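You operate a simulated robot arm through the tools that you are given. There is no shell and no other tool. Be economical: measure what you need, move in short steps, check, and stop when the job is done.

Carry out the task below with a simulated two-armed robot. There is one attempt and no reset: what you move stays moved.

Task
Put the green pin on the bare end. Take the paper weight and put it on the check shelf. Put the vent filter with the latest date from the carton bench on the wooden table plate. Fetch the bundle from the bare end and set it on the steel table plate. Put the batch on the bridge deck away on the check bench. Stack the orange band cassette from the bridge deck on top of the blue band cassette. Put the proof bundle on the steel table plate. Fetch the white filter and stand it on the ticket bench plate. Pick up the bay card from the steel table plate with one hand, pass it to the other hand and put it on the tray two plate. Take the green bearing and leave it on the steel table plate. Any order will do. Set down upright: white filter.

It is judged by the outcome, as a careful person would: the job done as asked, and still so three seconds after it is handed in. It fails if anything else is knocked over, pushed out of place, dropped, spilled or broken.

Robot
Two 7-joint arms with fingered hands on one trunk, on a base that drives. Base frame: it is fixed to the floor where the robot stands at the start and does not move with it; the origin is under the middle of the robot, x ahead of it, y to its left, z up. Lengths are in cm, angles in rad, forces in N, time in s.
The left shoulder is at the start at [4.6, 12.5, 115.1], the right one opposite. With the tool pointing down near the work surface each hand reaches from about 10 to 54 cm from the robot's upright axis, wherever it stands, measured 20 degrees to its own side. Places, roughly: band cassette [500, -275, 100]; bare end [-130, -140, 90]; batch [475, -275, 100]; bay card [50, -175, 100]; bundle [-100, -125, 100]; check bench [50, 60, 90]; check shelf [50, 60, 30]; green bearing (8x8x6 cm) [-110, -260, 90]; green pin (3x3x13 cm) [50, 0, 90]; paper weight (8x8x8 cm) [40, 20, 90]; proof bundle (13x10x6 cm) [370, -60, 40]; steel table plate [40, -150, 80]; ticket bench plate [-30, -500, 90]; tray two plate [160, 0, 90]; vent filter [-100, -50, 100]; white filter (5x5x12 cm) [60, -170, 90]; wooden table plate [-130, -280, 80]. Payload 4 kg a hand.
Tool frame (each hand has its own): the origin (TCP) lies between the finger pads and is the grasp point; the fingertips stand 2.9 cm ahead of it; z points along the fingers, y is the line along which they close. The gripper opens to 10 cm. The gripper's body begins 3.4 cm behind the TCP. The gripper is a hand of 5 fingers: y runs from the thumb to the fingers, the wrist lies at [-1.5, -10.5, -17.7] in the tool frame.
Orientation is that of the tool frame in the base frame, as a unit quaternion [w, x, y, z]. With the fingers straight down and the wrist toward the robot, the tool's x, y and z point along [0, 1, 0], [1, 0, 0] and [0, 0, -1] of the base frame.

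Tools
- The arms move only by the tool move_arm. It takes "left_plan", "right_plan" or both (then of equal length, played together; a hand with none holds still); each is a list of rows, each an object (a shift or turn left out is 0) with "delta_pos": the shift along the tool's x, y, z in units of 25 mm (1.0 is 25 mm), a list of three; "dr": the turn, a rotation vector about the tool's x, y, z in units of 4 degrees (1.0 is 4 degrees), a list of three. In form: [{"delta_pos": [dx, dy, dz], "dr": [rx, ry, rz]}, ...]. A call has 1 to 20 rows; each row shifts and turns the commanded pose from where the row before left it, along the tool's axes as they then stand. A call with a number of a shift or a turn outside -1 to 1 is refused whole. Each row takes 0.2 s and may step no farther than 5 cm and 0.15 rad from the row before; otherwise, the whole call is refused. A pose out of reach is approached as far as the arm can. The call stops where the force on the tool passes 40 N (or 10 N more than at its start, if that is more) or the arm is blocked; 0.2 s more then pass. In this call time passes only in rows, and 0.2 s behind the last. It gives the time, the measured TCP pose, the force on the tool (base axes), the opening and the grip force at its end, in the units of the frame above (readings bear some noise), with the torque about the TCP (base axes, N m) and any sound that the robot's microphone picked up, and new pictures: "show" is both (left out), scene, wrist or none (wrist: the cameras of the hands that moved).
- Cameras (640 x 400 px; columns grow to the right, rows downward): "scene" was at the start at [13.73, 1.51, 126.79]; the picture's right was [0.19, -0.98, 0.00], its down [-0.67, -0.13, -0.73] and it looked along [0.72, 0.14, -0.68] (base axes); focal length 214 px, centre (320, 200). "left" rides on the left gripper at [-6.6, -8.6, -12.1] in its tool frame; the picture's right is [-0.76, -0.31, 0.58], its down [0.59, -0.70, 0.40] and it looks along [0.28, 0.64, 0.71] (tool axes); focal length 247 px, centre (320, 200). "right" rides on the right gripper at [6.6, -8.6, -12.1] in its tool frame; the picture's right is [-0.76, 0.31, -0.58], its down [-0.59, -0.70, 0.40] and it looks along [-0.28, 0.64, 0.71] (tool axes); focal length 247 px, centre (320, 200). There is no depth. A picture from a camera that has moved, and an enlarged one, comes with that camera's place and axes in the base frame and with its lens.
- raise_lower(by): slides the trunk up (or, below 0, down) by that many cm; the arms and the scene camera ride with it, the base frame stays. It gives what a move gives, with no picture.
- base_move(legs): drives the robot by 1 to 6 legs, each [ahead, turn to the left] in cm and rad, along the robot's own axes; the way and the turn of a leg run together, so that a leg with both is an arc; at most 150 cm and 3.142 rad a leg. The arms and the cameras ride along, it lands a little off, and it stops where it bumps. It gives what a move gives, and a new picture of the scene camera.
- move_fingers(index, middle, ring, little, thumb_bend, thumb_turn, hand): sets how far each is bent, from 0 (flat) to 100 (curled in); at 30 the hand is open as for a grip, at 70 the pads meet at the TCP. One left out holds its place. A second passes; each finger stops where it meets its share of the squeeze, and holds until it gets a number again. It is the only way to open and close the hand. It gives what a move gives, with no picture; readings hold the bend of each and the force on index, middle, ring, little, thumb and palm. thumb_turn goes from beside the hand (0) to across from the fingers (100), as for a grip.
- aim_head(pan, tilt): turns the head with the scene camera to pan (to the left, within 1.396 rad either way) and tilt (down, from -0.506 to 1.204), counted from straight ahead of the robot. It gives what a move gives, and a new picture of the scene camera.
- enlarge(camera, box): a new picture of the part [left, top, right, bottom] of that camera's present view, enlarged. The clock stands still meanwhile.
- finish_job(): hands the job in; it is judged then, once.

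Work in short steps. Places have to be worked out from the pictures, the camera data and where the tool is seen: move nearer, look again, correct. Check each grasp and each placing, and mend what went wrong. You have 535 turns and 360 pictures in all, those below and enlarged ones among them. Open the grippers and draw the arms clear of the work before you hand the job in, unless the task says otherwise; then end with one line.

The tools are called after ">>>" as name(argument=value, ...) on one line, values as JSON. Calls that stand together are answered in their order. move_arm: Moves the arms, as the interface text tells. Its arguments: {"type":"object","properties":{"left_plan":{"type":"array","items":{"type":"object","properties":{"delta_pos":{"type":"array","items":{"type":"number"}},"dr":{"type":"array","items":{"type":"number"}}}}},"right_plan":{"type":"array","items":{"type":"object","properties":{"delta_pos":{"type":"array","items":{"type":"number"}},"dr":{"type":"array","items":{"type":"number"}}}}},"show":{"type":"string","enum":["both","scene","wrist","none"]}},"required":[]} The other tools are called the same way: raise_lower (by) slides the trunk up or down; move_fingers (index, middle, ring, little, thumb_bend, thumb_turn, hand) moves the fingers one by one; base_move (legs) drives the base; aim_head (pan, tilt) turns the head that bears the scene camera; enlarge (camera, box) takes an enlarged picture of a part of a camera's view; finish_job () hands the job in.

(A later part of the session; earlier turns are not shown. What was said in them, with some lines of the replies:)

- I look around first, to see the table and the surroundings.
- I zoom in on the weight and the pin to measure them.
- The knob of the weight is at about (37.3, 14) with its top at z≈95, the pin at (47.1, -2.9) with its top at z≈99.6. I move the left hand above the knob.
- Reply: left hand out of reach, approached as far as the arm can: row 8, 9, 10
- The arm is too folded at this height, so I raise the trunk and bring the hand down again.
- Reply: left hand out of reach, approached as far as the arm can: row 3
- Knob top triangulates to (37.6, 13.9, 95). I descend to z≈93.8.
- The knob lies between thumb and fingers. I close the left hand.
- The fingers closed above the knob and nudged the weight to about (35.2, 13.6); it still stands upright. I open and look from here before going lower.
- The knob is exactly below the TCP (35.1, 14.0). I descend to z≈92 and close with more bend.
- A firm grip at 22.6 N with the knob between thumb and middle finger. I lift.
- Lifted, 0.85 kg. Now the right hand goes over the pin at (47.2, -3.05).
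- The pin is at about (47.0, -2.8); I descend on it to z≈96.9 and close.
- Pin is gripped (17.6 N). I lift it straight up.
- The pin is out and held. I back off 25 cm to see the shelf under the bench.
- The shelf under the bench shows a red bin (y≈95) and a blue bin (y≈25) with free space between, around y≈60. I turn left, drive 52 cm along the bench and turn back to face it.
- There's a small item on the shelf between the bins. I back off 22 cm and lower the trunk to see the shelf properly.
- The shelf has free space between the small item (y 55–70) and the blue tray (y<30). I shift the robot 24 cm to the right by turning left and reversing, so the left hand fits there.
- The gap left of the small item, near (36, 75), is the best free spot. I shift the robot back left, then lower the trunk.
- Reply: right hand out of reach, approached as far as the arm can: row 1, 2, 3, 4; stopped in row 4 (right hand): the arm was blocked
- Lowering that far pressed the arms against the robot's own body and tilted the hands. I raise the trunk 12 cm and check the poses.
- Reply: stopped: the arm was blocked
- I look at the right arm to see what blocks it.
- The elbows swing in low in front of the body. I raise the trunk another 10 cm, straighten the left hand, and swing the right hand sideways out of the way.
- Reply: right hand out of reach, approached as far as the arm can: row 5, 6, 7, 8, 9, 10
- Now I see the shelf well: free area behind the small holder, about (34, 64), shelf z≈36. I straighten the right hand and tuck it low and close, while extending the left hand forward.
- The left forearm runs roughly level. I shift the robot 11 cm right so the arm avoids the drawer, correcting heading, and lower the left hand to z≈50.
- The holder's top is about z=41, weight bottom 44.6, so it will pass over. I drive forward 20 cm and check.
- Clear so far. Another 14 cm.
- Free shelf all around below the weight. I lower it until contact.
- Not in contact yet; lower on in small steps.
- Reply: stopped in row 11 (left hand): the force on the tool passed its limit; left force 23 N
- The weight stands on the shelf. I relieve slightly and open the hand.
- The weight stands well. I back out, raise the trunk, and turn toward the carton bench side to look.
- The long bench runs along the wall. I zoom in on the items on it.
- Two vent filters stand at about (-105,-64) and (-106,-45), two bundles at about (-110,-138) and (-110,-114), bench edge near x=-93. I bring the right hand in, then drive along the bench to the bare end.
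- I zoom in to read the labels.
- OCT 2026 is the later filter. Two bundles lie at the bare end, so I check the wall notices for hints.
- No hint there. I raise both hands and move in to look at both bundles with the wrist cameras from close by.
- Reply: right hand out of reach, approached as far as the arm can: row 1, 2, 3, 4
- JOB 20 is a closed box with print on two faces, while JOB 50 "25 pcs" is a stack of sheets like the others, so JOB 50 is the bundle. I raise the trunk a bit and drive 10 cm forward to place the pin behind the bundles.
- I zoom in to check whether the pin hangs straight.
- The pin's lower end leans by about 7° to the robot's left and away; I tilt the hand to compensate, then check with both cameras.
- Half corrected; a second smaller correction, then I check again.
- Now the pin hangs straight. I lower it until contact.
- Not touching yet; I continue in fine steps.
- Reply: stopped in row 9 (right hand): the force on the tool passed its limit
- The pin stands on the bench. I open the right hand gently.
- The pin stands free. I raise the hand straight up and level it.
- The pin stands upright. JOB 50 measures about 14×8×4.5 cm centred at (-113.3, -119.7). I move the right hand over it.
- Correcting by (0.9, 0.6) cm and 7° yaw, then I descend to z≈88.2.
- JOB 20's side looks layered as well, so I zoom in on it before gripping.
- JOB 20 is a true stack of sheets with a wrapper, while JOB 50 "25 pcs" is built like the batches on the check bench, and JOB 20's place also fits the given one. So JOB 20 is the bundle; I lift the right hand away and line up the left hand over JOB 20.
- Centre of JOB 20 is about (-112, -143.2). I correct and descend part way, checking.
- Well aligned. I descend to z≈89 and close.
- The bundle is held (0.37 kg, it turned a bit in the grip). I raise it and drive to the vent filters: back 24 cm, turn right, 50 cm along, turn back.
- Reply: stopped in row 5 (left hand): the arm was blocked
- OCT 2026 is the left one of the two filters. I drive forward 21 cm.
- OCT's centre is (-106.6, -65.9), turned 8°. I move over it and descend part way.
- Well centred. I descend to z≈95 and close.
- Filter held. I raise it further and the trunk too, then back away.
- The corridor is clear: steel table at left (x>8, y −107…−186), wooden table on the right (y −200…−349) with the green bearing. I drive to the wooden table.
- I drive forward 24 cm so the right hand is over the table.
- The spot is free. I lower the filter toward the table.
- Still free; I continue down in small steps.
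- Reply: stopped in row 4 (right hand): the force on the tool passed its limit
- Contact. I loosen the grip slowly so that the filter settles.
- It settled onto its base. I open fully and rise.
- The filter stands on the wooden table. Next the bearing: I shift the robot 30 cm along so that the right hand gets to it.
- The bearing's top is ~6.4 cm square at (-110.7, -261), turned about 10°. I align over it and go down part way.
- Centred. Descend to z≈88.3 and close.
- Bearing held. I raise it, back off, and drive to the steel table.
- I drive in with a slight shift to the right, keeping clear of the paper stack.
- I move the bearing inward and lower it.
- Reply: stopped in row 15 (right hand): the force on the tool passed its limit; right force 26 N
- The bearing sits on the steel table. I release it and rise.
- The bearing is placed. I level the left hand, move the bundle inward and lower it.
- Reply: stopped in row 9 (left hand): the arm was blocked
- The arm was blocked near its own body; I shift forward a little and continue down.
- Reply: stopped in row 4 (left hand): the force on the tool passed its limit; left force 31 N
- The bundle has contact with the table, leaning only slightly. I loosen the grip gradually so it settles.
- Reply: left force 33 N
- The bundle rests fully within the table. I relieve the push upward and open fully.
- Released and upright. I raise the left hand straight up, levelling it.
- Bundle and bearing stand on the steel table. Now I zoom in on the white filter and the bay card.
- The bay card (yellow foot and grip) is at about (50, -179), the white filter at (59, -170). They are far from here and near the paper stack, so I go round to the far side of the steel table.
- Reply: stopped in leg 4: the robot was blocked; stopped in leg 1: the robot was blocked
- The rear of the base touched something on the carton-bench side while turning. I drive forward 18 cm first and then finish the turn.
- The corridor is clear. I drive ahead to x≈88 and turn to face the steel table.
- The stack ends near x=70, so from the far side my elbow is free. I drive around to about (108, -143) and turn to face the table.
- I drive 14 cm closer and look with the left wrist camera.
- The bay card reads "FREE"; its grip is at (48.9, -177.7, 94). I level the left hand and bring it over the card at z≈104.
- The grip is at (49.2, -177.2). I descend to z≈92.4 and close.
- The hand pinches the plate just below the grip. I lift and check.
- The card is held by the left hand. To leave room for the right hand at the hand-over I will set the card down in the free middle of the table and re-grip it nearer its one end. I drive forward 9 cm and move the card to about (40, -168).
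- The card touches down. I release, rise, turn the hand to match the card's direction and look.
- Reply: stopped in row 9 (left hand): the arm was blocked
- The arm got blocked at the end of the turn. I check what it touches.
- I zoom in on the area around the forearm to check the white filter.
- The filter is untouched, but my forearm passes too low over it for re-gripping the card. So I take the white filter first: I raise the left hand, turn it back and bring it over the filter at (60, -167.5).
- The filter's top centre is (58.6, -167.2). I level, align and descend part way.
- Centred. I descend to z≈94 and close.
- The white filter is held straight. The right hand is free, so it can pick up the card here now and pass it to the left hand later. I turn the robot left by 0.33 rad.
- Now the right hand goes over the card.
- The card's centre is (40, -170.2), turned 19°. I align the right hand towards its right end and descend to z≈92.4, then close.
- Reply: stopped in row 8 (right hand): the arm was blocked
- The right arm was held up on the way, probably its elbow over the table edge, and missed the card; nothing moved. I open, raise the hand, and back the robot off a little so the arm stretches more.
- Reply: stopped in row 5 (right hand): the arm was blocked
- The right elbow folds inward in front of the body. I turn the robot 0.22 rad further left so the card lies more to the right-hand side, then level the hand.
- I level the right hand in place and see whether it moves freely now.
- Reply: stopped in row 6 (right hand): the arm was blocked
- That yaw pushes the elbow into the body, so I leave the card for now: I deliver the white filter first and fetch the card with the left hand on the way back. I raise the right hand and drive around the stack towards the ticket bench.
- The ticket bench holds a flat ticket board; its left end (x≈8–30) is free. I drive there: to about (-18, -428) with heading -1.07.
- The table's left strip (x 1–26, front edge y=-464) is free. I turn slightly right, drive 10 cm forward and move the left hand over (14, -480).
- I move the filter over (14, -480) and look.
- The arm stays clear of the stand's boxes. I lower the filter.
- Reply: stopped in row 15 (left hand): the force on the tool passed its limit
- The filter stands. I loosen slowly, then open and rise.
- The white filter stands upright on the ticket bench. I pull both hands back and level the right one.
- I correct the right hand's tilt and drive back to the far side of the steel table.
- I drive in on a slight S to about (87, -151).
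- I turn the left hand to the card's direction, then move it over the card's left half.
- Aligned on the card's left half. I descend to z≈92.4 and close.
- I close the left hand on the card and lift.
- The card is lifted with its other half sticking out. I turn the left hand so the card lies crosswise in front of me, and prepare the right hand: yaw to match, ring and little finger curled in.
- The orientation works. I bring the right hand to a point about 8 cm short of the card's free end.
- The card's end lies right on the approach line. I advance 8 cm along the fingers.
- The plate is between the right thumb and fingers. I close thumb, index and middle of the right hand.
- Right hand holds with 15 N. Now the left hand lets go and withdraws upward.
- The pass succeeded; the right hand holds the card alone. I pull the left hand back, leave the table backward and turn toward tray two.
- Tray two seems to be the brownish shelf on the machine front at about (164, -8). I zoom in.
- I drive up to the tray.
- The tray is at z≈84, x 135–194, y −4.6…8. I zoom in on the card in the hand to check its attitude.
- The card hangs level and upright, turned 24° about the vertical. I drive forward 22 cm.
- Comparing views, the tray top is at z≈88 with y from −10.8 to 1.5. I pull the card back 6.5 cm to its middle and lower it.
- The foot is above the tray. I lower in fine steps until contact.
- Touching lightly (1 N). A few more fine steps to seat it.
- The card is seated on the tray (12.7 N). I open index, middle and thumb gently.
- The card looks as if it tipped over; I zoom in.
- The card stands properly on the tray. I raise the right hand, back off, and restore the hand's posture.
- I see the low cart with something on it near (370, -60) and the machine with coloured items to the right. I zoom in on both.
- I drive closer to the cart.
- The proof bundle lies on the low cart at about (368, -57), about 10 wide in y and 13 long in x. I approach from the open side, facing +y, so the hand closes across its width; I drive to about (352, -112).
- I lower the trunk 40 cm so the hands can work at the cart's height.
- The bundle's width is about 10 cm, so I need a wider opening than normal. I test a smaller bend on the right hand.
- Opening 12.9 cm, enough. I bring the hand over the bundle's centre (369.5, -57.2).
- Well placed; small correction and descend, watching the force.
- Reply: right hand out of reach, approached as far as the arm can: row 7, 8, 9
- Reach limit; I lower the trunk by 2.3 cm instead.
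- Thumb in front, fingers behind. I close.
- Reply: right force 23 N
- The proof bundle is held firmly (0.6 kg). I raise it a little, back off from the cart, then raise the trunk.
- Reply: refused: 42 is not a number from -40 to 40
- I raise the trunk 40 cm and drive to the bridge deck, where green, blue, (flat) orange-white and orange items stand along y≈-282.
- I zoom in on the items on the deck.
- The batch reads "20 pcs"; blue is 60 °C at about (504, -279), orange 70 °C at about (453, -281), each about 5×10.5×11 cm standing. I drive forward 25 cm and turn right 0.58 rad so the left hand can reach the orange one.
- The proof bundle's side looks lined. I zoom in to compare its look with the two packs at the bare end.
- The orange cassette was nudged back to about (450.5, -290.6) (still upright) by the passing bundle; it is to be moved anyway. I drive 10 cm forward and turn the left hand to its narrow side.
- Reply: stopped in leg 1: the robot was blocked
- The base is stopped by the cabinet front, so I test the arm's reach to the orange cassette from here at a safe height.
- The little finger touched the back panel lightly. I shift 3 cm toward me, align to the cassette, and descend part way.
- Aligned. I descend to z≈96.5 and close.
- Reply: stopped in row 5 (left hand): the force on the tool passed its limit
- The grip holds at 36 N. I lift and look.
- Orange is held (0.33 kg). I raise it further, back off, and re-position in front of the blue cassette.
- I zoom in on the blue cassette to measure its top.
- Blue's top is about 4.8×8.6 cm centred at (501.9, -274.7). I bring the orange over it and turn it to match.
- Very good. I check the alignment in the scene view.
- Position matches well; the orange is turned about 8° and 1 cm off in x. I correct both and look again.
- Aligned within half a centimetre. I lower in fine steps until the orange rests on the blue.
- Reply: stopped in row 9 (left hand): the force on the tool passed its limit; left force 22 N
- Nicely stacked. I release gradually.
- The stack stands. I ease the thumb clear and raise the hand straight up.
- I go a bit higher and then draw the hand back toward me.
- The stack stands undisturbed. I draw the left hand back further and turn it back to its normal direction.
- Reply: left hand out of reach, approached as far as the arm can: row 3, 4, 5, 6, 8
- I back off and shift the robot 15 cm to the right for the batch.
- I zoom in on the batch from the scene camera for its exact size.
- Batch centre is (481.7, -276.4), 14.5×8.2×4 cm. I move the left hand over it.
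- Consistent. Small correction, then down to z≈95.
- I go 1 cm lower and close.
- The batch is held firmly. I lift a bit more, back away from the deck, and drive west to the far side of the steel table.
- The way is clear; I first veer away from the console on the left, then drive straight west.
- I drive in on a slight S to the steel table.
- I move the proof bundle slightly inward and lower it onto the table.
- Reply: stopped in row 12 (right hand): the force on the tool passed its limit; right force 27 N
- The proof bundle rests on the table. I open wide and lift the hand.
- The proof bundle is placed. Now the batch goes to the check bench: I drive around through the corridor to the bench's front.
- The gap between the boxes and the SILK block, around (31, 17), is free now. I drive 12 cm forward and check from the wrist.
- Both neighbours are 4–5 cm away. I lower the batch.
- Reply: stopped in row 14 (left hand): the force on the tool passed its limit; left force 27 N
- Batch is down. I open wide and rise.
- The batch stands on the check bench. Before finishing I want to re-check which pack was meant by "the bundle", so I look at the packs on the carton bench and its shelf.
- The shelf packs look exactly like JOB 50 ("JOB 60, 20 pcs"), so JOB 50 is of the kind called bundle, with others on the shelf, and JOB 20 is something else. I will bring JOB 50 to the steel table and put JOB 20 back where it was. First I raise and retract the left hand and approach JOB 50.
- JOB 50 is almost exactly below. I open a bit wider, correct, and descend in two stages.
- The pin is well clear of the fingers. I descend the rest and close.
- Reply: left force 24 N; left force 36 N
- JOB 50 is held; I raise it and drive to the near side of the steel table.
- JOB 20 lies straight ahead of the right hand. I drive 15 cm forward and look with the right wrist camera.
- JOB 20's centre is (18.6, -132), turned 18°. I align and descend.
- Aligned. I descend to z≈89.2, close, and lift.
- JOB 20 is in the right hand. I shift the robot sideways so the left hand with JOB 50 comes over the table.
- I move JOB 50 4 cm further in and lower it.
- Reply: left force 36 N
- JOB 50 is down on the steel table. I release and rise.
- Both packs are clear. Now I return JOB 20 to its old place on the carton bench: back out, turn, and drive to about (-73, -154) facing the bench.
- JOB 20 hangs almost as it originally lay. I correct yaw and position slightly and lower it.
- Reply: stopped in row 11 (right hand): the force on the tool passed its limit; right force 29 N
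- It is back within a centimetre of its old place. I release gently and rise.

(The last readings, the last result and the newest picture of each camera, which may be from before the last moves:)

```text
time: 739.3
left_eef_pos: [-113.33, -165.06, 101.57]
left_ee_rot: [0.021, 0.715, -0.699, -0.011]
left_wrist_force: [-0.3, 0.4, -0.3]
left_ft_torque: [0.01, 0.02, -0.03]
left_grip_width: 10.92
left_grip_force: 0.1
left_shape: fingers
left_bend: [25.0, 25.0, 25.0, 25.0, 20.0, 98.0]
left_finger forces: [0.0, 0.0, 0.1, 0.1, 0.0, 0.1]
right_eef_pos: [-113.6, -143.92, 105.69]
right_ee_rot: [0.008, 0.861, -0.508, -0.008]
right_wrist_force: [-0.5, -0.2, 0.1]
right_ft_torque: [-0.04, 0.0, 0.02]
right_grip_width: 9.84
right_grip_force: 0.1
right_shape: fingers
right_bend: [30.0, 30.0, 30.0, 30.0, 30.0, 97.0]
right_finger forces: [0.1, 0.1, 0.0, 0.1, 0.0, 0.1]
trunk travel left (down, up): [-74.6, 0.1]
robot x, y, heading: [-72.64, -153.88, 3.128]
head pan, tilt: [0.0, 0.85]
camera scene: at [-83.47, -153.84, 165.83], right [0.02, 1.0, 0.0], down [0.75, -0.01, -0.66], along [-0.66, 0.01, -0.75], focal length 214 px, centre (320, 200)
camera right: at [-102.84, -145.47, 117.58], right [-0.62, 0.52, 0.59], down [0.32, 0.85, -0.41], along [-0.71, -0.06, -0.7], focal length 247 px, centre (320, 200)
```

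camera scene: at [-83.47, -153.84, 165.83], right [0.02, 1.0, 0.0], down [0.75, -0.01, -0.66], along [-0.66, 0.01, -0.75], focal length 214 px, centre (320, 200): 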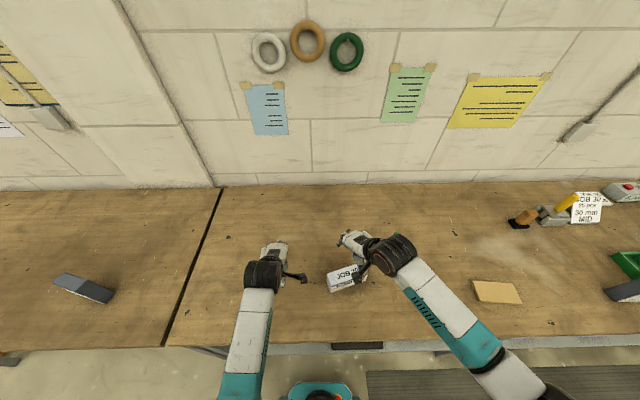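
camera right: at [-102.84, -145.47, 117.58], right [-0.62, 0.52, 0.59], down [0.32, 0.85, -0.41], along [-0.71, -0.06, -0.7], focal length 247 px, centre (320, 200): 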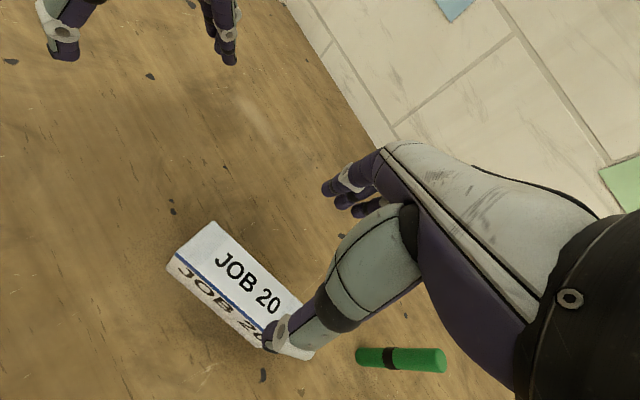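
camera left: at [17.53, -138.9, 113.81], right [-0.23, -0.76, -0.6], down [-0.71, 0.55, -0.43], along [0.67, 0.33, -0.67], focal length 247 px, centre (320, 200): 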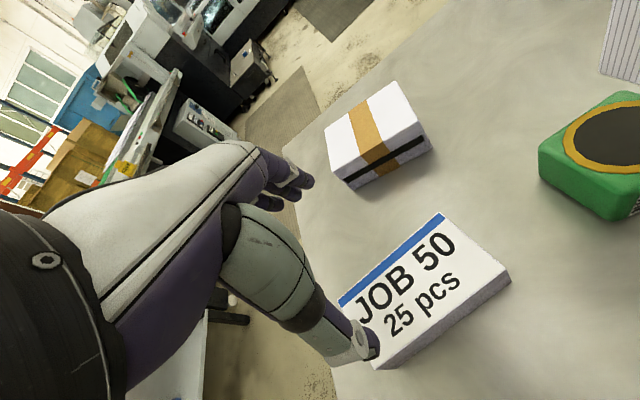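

JOB 20 is back and the pin stands. I back away from the bench and take a last look.

>>> base_move(legs=[[-27, 0]])

>>> enlarge(camera="scene", box=[200, 150, 480, 290])

```text
time: 741.2
left_eef_pos: [-86.33, -165.49, 101.62]
left_ee_rot: [0.021, 0.715, -0.699, -0.011]
left_wrist_force: [0.7, 0.2, 0.2]
left_ft_torque: [-0.01, 0.02, 0.01]
left_grip_width: 10.94
left_grip_force: 0.1
left_shape: fingers
left_bend: [25.0, 25.0, 25.0, 25.0, 20.0, 98.0]
left_finger forces: [0.0, 0.0, 0.0, 0.1, 0.0, 0.1]
right_eef_pos: [-86.61, -144.32, 105.66]
right_ee_rot: [0.006, 0.862, -0.508, -0.008]
right_wrist_force: [0.0, -0.5, 0.2]
right_ft_torque: [0.01, -0.03, -0.01]
right_grip_width: 9.86
right_grip_force: 0.2
right_shape: fingers
right_bend: [30.0, 30.0, 30.0, 30.0, 30.0, 98.0]
right_finger forces: [0.0, 0.0, 0.1, 0.1, 0.1, 0.0]
trunk travel left (down, up): [-74.6, 0.1]
robot x, y, heading: [-45.92, -154.17, 3.129]
head pan, tilt: [0.0, 0.85]
camera scene: at [-56.41, -154.25, 165.84], right [0.01, 1.0, 0.0], down [0.75, -0.01, -0.66], along [-0.66, 0.01, -0.75], focal length 214 px, centre (320, 200)
```

scene: 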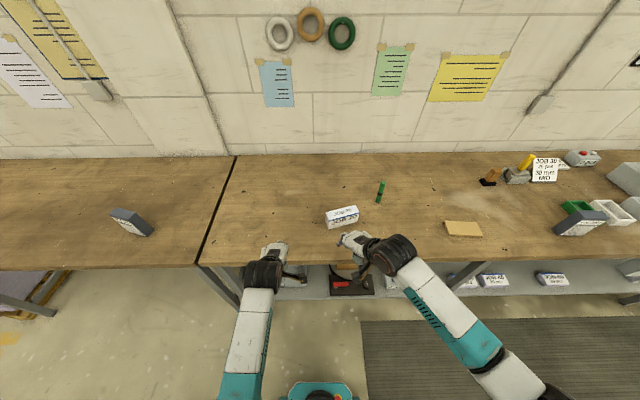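

```text
2.29 times, centred on (340, 220) of scene
camera zoom: at [-56.41, -154.25, 165.84], right [0.01, 1.0, 0.0], down [0.75, -0.01, -0.66], along [-0.66, 0.01, -0.75], focal length 490 px, centre (274, 154)
```

zoom: 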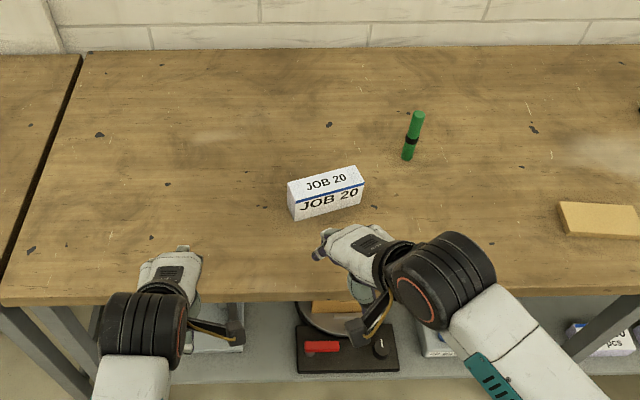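

Pin, JOB 20 and the filter all stand as they should, both hands are open and clear of the work. I hand the job in.

>>> finish_job()

```text
The job is handed in.
```

I finished all ten placings and handed the job in, but one was a judgement call. Two packs lay at the bare end, and I took JOB 50 (25 pcs) as "the bundle" because the packs on the shelf below look the same; I first moved JOB 20 to the steel table by mistake and put it back to within about 1 cm of where it was. On the bridge deck I also pushed the orange cassette back about 10 cm while it stood upright, before stacking it on the blue one.
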